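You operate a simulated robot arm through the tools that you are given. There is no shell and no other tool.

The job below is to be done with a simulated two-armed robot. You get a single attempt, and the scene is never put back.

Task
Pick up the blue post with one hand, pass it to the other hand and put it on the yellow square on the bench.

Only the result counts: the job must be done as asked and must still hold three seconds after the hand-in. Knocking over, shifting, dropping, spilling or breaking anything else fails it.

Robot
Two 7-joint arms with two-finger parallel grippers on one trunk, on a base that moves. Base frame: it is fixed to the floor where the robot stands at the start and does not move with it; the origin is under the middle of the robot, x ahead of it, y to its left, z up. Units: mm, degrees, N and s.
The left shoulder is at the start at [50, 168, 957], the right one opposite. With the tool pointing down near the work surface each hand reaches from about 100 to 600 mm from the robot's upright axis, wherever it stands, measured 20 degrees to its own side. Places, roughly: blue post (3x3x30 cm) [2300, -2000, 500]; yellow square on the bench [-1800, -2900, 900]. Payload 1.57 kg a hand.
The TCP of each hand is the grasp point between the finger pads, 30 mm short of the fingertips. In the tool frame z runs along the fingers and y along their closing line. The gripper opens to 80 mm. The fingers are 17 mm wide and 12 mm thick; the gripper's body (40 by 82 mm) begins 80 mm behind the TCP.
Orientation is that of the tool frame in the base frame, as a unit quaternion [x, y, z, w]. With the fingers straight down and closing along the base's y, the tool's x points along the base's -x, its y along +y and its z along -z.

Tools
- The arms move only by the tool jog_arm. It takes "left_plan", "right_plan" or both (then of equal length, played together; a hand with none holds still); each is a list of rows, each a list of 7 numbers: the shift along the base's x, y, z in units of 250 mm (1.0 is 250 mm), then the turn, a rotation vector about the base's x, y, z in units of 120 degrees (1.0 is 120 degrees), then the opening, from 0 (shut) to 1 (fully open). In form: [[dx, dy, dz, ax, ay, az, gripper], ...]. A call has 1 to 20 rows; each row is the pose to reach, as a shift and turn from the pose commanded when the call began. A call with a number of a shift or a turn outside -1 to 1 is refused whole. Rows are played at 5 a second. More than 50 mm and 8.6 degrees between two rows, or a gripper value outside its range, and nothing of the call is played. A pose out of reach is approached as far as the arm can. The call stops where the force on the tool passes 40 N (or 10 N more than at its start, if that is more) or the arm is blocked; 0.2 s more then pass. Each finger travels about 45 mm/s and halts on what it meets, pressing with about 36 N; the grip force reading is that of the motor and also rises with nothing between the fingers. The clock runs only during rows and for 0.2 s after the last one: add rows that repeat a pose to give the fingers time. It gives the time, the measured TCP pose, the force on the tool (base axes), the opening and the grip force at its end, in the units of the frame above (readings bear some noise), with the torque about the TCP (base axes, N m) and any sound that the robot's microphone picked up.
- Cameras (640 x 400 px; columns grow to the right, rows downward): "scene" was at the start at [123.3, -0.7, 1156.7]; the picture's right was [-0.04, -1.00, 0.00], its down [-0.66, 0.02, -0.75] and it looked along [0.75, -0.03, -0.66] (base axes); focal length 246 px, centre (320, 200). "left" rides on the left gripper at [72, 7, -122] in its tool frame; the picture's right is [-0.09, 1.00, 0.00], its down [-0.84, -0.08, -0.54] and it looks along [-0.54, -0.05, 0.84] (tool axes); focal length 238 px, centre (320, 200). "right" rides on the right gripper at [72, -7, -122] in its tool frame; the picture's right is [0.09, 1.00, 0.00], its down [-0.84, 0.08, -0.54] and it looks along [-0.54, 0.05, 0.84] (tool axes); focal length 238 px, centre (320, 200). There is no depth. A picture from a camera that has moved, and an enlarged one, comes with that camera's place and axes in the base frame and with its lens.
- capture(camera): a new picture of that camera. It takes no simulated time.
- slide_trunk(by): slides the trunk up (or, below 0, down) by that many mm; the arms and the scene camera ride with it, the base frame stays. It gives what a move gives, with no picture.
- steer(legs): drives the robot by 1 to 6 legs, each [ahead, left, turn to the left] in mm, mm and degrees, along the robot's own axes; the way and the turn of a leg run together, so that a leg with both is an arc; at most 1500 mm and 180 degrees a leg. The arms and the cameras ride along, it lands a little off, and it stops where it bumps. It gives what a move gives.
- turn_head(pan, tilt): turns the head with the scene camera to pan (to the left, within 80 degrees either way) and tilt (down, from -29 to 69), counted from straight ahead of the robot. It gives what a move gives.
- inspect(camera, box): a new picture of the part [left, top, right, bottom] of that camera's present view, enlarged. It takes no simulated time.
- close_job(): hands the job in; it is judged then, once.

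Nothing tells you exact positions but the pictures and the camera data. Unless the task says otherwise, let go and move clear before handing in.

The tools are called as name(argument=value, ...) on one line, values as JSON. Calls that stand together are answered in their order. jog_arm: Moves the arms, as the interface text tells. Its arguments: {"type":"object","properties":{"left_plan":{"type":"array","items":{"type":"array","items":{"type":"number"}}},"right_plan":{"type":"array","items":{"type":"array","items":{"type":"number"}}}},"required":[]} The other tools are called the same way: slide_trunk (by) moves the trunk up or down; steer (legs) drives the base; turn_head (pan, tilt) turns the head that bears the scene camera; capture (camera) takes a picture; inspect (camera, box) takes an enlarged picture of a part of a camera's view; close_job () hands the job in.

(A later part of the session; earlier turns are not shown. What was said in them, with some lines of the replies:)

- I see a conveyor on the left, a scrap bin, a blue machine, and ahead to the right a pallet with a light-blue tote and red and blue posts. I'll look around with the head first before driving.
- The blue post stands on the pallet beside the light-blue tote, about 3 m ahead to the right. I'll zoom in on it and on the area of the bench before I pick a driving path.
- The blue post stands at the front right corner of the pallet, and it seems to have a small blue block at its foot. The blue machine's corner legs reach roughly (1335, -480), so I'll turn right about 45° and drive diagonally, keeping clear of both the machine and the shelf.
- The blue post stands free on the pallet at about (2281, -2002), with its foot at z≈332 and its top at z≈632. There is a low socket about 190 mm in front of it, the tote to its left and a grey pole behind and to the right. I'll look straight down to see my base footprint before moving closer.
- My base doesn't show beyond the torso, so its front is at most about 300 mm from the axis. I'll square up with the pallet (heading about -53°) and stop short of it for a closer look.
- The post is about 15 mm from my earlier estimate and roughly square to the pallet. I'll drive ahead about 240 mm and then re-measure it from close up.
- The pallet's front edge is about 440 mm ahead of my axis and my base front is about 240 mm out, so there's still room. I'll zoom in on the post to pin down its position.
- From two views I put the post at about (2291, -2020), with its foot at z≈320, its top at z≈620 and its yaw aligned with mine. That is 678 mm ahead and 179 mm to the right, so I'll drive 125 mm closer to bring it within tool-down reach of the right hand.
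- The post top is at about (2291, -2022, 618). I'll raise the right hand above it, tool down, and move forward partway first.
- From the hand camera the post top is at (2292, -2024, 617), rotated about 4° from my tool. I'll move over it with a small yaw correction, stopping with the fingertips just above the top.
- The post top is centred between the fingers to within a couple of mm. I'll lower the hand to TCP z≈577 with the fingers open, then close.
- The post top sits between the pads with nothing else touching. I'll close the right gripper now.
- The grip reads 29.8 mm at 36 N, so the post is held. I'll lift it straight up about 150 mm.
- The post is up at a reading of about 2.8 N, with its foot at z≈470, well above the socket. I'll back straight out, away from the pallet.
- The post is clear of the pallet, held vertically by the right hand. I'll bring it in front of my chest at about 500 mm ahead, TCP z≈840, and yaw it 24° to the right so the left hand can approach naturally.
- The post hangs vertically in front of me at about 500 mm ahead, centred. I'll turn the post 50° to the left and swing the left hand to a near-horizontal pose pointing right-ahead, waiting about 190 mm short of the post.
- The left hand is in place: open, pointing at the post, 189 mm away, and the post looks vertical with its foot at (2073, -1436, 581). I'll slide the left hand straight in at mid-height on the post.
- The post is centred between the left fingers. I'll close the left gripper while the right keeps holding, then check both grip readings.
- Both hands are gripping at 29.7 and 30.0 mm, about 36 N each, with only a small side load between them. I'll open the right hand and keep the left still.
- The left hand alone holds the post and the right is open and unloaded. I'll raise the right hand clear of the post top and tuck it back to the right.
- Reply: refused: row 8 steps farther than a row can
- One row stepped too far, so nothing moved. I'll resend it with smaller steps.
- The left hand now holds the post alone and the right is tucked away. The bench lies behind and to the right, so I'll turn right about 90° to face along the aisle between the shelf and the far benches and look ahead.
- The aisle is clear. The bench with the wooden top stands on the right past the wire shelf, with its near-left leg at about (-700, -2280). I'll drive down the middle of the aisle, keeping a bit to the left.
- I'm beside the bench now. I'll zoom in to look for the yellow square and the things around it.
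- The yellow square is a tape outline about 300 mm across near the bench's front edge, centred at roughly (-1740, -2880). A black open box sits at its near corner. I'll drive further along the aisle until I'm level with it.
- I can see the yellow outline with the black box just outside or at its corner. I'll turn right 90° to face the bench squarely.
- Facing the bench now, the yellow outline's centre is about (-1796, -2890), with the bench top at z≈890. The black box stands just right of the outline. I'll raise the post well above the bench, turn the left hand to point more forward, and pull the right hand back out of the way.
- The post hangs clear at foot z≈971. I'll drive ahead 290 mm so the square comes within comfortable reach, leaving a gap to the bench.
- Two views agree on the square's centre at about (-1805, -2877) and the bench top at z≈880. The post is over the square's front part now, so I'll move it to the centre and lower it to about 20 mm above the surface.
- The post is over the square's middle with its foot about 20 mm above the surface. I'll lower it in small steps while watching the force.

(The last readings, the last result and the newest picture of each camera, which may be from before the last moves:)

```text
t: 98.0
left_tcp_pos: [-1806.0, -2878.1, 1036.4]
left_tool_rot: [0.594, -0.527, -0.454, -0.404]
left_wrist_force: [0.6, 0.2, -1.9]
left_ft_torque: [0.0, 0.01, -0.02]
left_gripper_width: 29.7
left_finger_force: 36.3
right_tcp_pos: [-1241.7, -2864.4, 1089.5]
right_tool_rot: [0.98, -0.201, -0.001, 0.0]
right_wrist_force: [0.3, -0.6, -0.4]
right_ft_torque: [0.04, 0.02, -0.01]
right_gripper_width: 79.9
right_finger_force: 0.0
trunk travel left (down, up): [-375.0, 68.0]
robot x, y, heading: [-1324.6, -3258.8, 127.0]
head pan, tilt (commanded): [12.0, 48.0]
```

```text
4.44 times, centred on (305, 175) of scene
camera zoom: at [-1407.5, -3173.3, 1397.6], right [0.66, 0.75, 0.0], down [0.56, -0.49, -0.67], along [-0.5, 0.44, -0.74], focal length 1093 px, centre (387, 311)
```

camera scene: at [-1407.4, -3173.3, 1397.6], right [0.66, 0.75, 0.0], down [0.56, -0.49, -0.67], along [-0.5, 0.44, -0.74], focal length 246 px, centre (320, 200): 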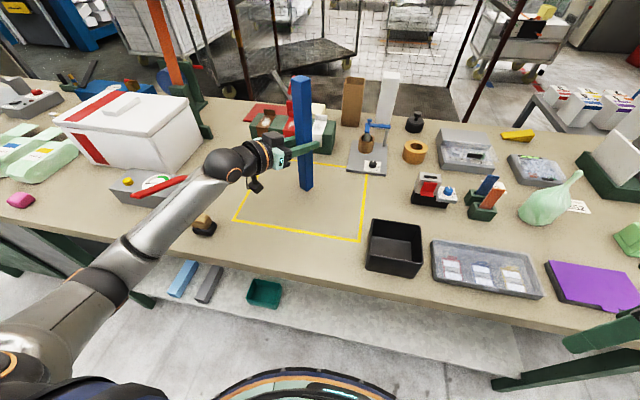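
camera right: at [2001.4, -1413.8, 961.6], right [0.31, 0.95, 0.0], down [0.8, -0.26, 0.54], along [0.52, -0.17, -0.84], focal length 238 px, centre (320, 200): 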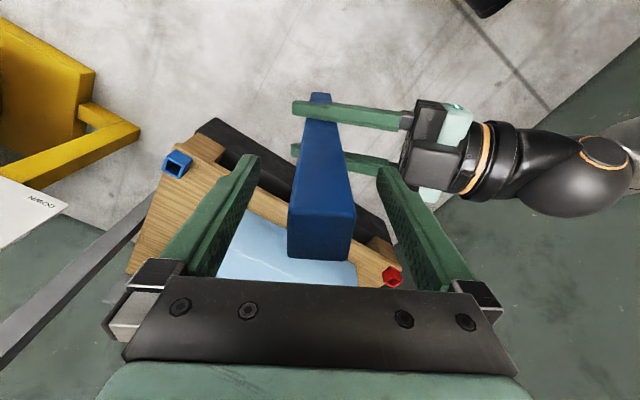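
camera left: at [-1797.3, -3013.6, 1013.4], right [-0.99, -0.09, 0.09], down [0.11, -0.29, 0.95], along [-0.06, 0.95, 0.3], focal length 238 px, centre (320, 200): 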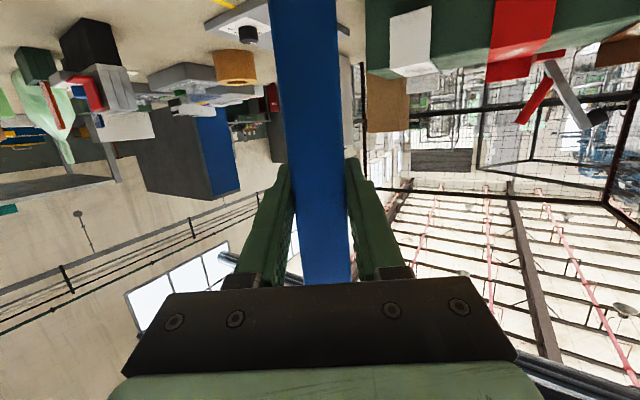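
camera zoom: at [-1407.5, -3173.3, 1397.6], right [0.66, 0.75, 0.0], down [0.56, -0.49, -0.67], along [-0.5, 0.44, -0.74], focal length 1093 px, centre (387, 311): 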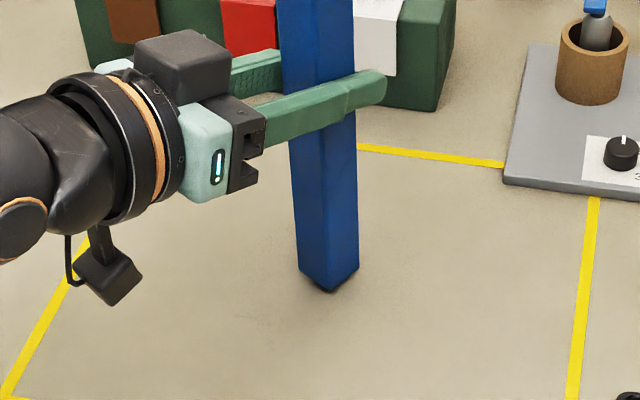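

jog_arm(left_plan=[[0, 0, -0.008, 0, 0, 0, 0], [0, 0, -0.014, 0, 0, 0, 0], [0, 0, -0.014, 0, 0, 0, 0]])

inspect(camera="scene", box=[270, 160, 340, 210])

```text
t: 98.8
left_tcp_pos: [-1806.3, -2878.2, 1032.6]
left_tool_rot: [0.594, -0.526, -0.455, -0.404]
left_wrist_force: [0.3, 0.5, -2.6]
left_ft_torque: [0.01, 0.01, 0.0]
left_gripper_width: 29.7
left_finger_force: 35.5
right_tcp_pos: [-1242.9, -2864.5, 1090.3]
right_tool_rot: [0.98, -0.201, 0.0, 0.0]
right_wrist_force: [-0.3, 0.2, 0.2]
right_ft_torque: [-0.01, -0.01, -0.04]
right_gripper_width: 80.0
right_finger_force: 0.0
trunk travel left (down, up): [-375.0, 68.0]
robot x, y, heading: [-1323.4, -3261.1, 127.1]
head pan, tilt (commanded): [12.0, 48.0]
```

```text
8.00 times, centred on (305, 185) of scene
camera zoom: at [-1407.5, -3173.3, 1397.6], right [0.66, 0.75, 0.0], down [0.56, -0.49, -0.67], along [-0.5, 0.44, -0.74], focal length 1967 px, centre (440, 320)
```

zoom: 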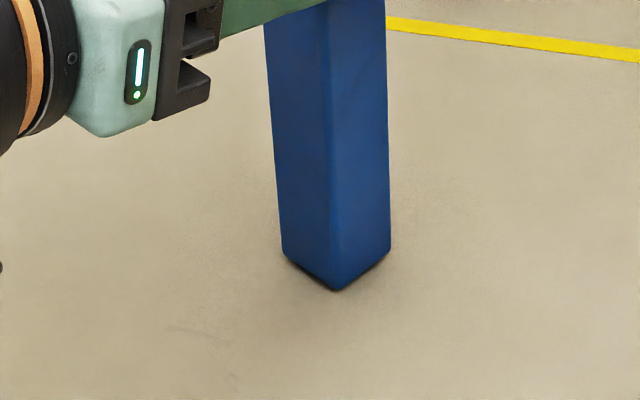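

jog_arm(left_plan=[[0, 0, -0.006, 0, 0, 0, 0], [0, 0, -0.006, 0, 0, 0, 0]])

jog_arm(left_plan=[[0, 0, -0.006, 0, 0, 0, 0], [0, 0, -0.006, 0, 0, 0, 0]])

inspect(camera="scene", box=[270, 160, 340, 210])

```text
t: 99.4
left_tcp_pos: [-1806.0, -2877.7, 1031.4]
left_tool_rot: [0.594, -0.526, -0.455, -0.404]
left_wrist_force: [-0.1, 0.6, -2.7]
left_ft_torque: [0.02, -0.01, -0.05]
left_gripper_width: 29.6
left_finger_force: 35.9
right_tcp_pos: [-1241.7, -2863.3, 1090.8]
right_tool_rot: [0.98, -0.201, 0.0, 0.001]
right_wrist_force: [-0.5, 0.1, -0.1]
right_ft_torque: [0.0, -0.01, -0.04]
right_gripper_width: 80.1
right_finger_force: 0.1
trunk travel left (down, up): [-375.0, 68.0]
robot x, y, heading: [-1321.6, -3260.1, 127.1]
head pan, tilt (commanded): [12.0, 48.0]
```

```text
t: 100.0
left_tcp_pos: [-1806.2, -2877.9, 1029.7]
left_tool_rot: [0.593, -0.527, -0.454, -0.405]
left_wrist_force: [1.0, 0.5, -0.2]
left_ft_torque: [0.04, -0.02, 0.0]
left_gripper_width: 29.6
left_finger_force: 36.4
right_tcp_pos: [-1243.4, -2864.1, 1089.7]
right_tool_rot: [0.98, -0.201, 0.0, 0.0]
right_wrist_force: [0.0, -0.4, -0.2]
right_ft_torque: [0.02, -0.03, -0.02]
right_gripper_width: 80.3
right_finger_force: 0.0
trunk travel left (down, up): [-375.0, 68.0]
robot x, y, heading: [-1323.7, -3257.4, 127.1]
head pan, tilt (commanded): [12.0, 48.0]
```

```text
8.00 times, centred on (305, 185) of scene
camera zoom: at [-1407.3, -3173.5, 1397.7], right [0.66, 0.75, 0.0], down [0.56, -0.49, -0.67], along [-0.5, 0.44, -0.74], focal length 1967 px, centre (440, 320)
```

zoom: 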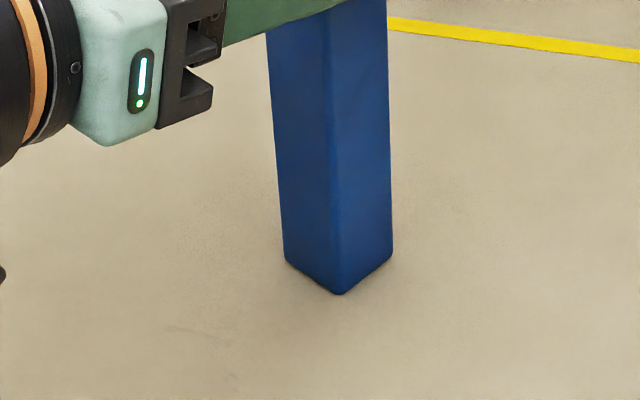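

The downward load has gone from -2.7 to about 0, so the foot is touching. I'll add one more small press to confirm contact.

jog_arm(left_plan=[[0, 0, -0.003, 0, 0, 0, 0], [0, 0, -0.003, 0, 0, 0, 0]])

capture(camera="scene")

capture(camera="right")

```text
t: 100.6
left_tcp_pos: [-1805.7, -2878.3, 1029.3]
left_tool_rot: [0.593, -0.526, -0.455, -0.405]
left_wrist_force: [0.8, 0.1, 2.6]
left_ft_torque: [0.07, -0.14, 0.03]
left_gripper_width: 29.6
left_finger_force: 36.3
right_tcp_pos: [-1242.4, -2863.5, 1089.6]
right_tool_rot: [0.98, -0.201, 0.0, 0.0]
right_wrist_force: [0.2, -0.3, 0.3]
right_ft_torque: [-0.04, -0.01, 0.0]
right_gripper_width: 80.2
right_finger_force: 0.0
trunk travel left (down, up): [-375.0, 68.0]
robot x, y, heading: [-1323.1, -3261.1, 127.0]
head pan, tilt (commanded): [12.0, 48.0]
```

```text
taken
camera scene: at [-1406.9, -3173.7, 1397.7], right [0.66, 0.75, 0.0], down [0.56, -0.49, -0.67], along [-0.5, 0.44, -0.74], focal length 246 px, centre (320, 200)
```

scene: 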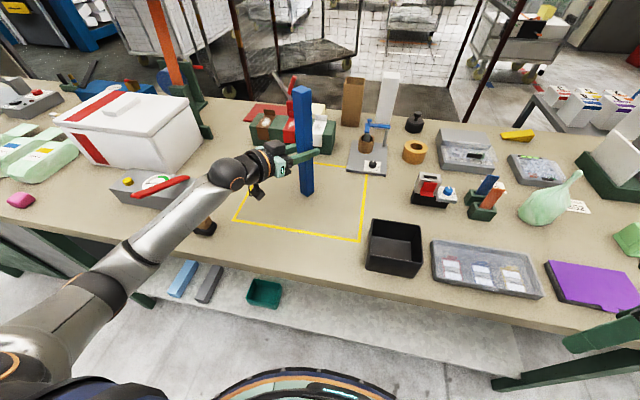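

```text
taken
camera right: at [-1173.5, -2885.8, 1211.4], right [-0.31, -0.95, 0.0], down [-0.8, 0.26, 0.54], along [-0.52, 0.17, -0.84], focal length 238 px, centre (320, 200)
```

right: 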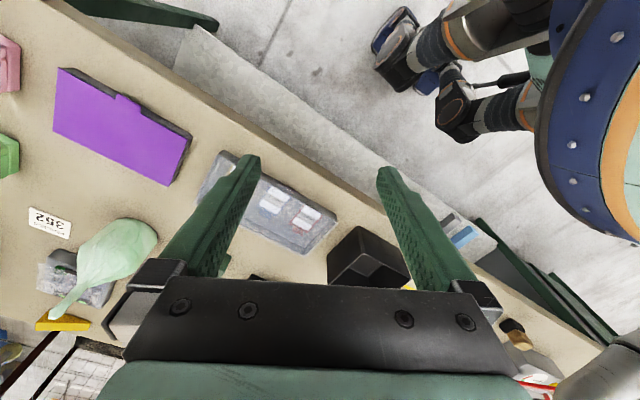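

Contact is confirmed: 2.6 N upward, and the post looks upright inside the outline. I'll open the left gripper without moving the hand.

jog_arm(left_plan=[[0, 0, 0, 0, 0, 0, 0.45], [0, 0, 0, 0, 0, 0, 0.6], [0, 0, 0, 0, 0, 0, 0.8], [0, 0, 0, 0, 0, 0, 1], [0, 0, 0, 0, 0, 0, 1], [0, 0, 0, 0, 0, 0, 1]])

inspect(camera="scene", box=[230, 70, 380, 220])

capture(camera="left")

```text
t: 102.0
left_tcp_pos: [-1805.2, -2878.3, 1029.3]
left_tool_rot: [0.594, -0.527, -0.455, -0.405]
left_wrist_force: [0.4, 0.2, -0.2]
left_ft_torque: [-0.02, -0.01, 0.02]
left_gripper_width: 80.0
left_finger_force: 0.1
right_tcp_pos: [-1242.5, -2862.9, 1089.5]
right_tool_rot: [0.98, -0.201, -0.001, 0.001]
right_wrist_force: [-0.7, 0.0, -0.2]
right_ft_torque: [0.01, -0.01, -0.01]
right_gripper_width: 80.0
right_finger_force: 0.1
trunk travel left (down, up): [-375.0, 68.0]
robot x, y, heading: [-1324.9, -3260.4, 126.8]
head pan, tilt (commanded): [12.0, 48.0]
```

```text
2.67 times, centred on (305, 145) of scene
camera zoom: at [-1407.3, -3173.5, 1397.7], right [0.66, 0.75, 0.0], down [0.56, -0.49, -0.67], along [-0.5, 0.44, -0.74], focal length 656 px, centre (360, 347)
```

zoom: 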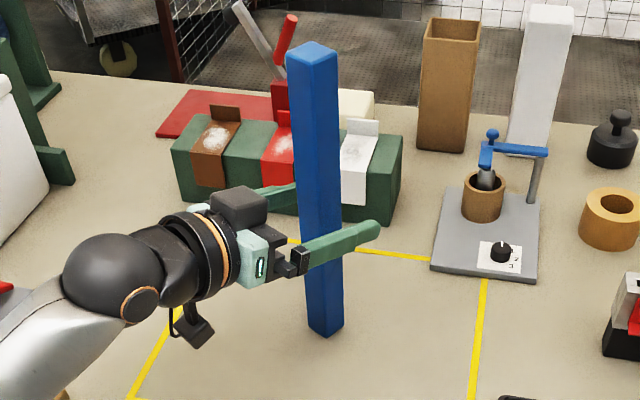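

```text
taken
camera left: at [-1796.1, -3013.8, 992.1], right [-0.99, -0.09, 0.09], down [0.11, -0.3, 0.95], along [-0.06, 0.95, 0.3], focal length 238 px, centre (320, 200)
```

left: 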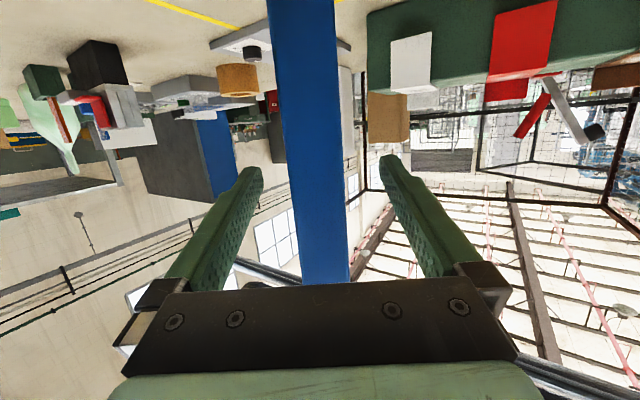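

The fingers are open on both sides and the post stands freely upright. I'll back the left hand straight out, then raise it once the fingertips are clear.

jog_arm(left_plan=[[0.0071, -0.0596, 0, 0, 0, 0, 1], [0.0188, -0.159, 0, 0, 0, 0, 1], [0.0306, -0.258, 0, 0, 0, 0, 1], [0.0423, -0.357, 0, 0, 0, 0, 1], [0.052, -0.437, 0.06, 0, 0, 0, 1], [0.061, -0.52, 0.16, 0, 0, 0, 1], [0.0706, -0.596, 0.28, 0, 0, 0, 1], [0.0706, -0.596, 0.36, 0, 0, 0, 1], [0.0706, -0.596, 0.36, 0, 0, 0, 1]])

capture(camera="scene")

inspect(camera="scene", box=[200, 70, 400, 260])

```text
t: 104.0
left_tcp_pos: [-1787.4, -3027.3, 1120.3]
left_tool_rot: [0.594, -0.526, -0.454, -0.405]
left_wrist_force: [-0.2, 0.3, -0.3]
left_ft_torque: [-0.01, -0.02, 0.0]
left_gripper_width: 79.7
left_finger_force: 0.1
right_tcp_pos: [-1242.8, -2864.1, 1090.2]
right_tool_rot: [0.979, -0.202, 0.001, 0.0]
right_wrist_force: [0.1, 0.2, 0.1]
right_ft_torque: [-0.01, -0.01, -0.05]
right_gripper_width: 80.2
right_finger_force: 0.0
trunk travel left (down, up): [-375.0, 68.0]
robot x, y, heading: [-1323.4, -3258.2, 127.1]
head pan, tilt (commanded): [12.0, 48.0]
```

```text
taken
camera scene: at [-1407.3, -3173.6, 1397.7], right [0.66, 0.75, 0.0], down [0.56, -0.49, -0.67], along [-0.5, 0.44, -0.74], focal length 246 px, centre (320, 200)
```

scene: 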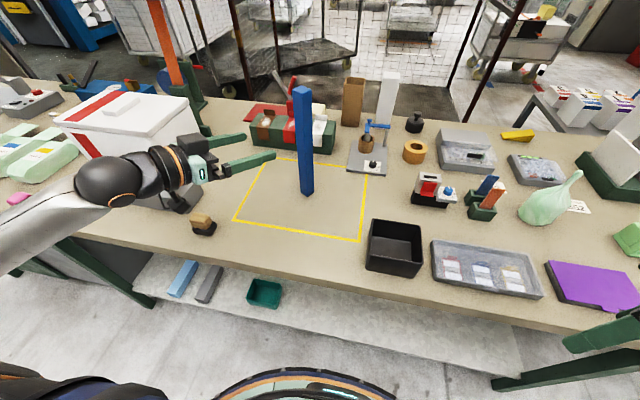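

```text
2.11 times, centred on (300, 165) of scene
camera zoom: at [-1407.3, -3173.6, 1397.7], right [0.66, 0.75, 0.0], down [0.56, -0.49, -0.67], along [-0.5, 0.44, -0.74], focal length 518 px, centre (362, 274)
```

zoom: 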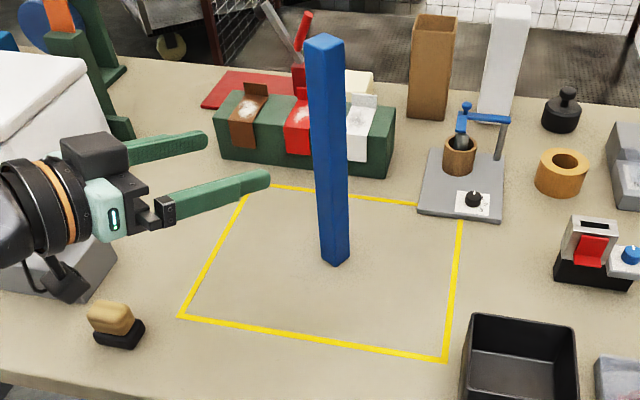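

The post stands upright by itself inside the yellow outline and nothing else has moved. I'll check the left arm's surroundings before backing away from the bench.

turn_head(pan=50, tilt=50)

capture(camera="scene")

```text
t: 105.1
left_tcp_pos: [-1788.3, -3027.3, 1118.6]
left_tool_rot: [0.594, -0.526, -0.455, -0.404]
left_wrist_force: [-0.4, -0.8, 0.6]
left_ft_torque: [0.0, -0.01, 0.03]
left_gripper_width: 80.2
left_finger_force: 0.0
right_tcp_pos: [-1242.3, -2863.6, 1089.6]
right_tool_rot: [0.98, -0.2, 0.001, 0.0]
right_wrist_force: [-0.2, 0.6, -0.2]
right_ft_torque: [0.0, 0.02, 0.0]
right_gripper_width: 79.8
right_finger_force: 0.0
trunk travel left (down, up): [-375.0, 68.0]
robot x, y, heading: [-1328.2, -3257.5, 127.1]
head pan, tilt (commanded): [50.0, 50.0]
```

```text
taken
camera scene: at [-1424.8, -3221.1, 1394.9], right [0.06, 1.0, 0.0], down [0.76, -0.04, -0.64], along [-0.64, 0.04, -0.77], focal length 246 px, centre (320, 200)
```

scene: 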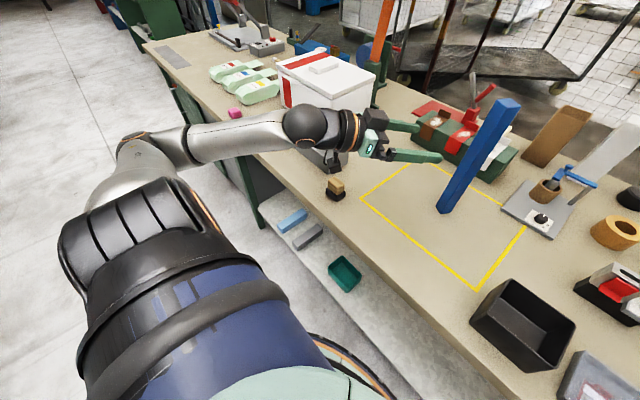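

The left arm is well clear and above everything. I'll raise the trunk a little and then back straight away from the bench.

slide_trunk(by=60)

steer(legs=[[-300, 0, 0]])

turn_head(pan=12, tilt=40)

capture(camera="scene")

inspect(camera="scene", box=[210, 100, 410, 230])

```text
t: 106.1
left_tcp_pos: [-1787.0, -3026.1, 1177.5]
left_tool_rot: [0.594, -0.526, -0.455, -0.405]
left_wrist_force: [0.4, 1.8, -0.3]
left_ft_torque: [0.0, 0.01, 0.02]
left_gripper_width: 80.1
left_finger_force: 0.0
right_tcp_pos: [-1242.2, -2863.6, 1149.8]
right_tool_rot: [0.98, -0.201, 0.001, 0.0]
right_wrist_force: [1.0, -0.1, 0.2]
right_ft_torque: [0.01, 0.01, -0.02]
right_gripper_width: 80.0
right_finger_force: 0.1
trunk travel left (down, up): [-435.0, 8.0]
robot x, y, heading: [-1325.3, -3260.9, 127.0]
head pan, tilt (commanded): [50.0, 50.0]
```

```text
t: 108.1
left_tcp_pos: [-1606.7, -3265.5, 1178.9]
left_tool_rot: [0.593, -0.527, -0.455, -0.405]
left_wrist_force: [0.4, 0.0, 0.7]
left_ft_torque: [-0.05, 0.01, 0.02]
left_gripper_width: 80.0
left_finger_force: 0.1
right_tcp_pos: [-1062.6, -3103.3, 1149.4]
right_tool_rot: [0.979, -0.202, 0.0, 0.0]
right_wrist_force: [0.5, -0.8, 0.3]
right_ft_torque: [0.02, -0.01, 0.0]
right_gripper_width: 80.1
right_finger_force: 0.2
trunk travel left (down, up): [-435.0, 8.0]
robot x, y, heading: [-1142.9, -3496.1, 126.9]
head pan, tilt (commanded): [50.0, 50.0]
```

```text
t: 109.2
left_tcp_pos: [-1608.7, -3265.7, 1178.6]
left_tool_rot: [0.593, -0.527, -0.455, -0.405]
left_wrist_force: [-0.6, -0.5, -0.3]
left_ft_torque: [-0.05, 0.01, 0.0]
left_gripper_width: 79.9
left_finger_force: 0.0
right_tcp_pos: [-1062.5, -3102.4, 1150.1]
right_tool_rot: [0.979, -0.202, 0.0, -0.001]
right_wrist_force: [0.0, -0.1, 0.6]
right_ft_torque: [0.01, 0.07, -0.04]
right_gripper_width: 79.8
right_finger_force: 0.0
trunk travel left (down, up): [-435.0, 8.0]
robot x, y, heading: [-1148.7, -3494.6, 126.6]
head pan, tilt (commanded): [12.0, 40.0]
```

```text
taken
camera scene: at [-1233.0, -3408.2, 1469.1], right [0.66, 0.75, 0.0], down [0.48, -0.42, -0.77], along [-0.58, 0.5, -0.64], focal length 246 px, centre (320, 200)
```

scene: 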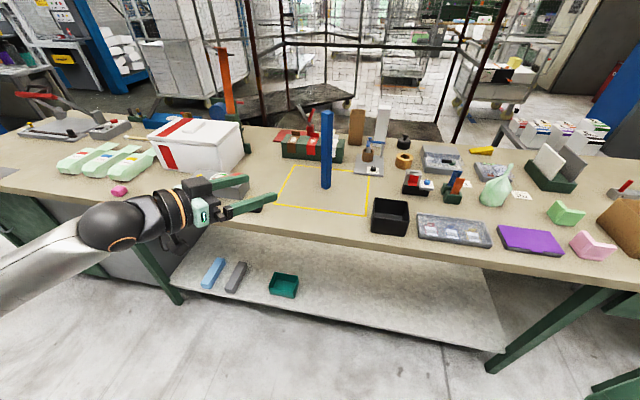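

```text
3.08 times, centred on (310, 165) of scene
camera zoom: at [-1233.0, -3408.2, 1469.1], right [0.66, 0.75, 0.0], down [0.48, -0.42, -0.77], along [-0.58, 0.5, -0.64], focal length 756 px, centre (351, 308)
```

zoom: 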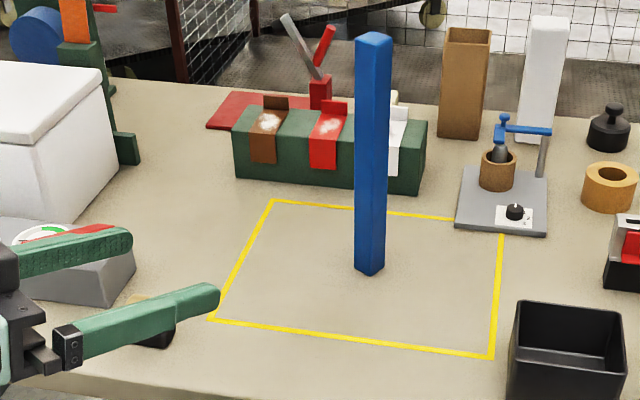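

The blue post stands upright inside the yellow square on the bench. Both hands are empty and clear, and the objects around it look undisturbed, so I'm handing the job in.

close_job()

```text
The job is handed in.
```

The blue post is standing upright inside the yellow square on the bench. I handed the job in; the tool only confirmed receipt, so I don't have the verdict.

- **Pick-up:** the right hand gripped the post near its top and lifted it straight up off the pallet, clear of the tote and the socket.
- **Pass:** the left hand gripped the post at mid-height. Once both grips were firm, the right hand opened and moved clear.
- **Placing:** I lowered the post in small steps until the force reading showed contact, then opened the left hand. The post stood about 10–20 mm from the square's centre.
- **Clear:** I drew the left hand away and backed the robot 300 mm from the bench.

In the last picture, taken after backing away, the post was still standing and nothing else on the bench appeared to have moved. I did not go back to look at the pallet area. No bumps or stops were reported at any point.
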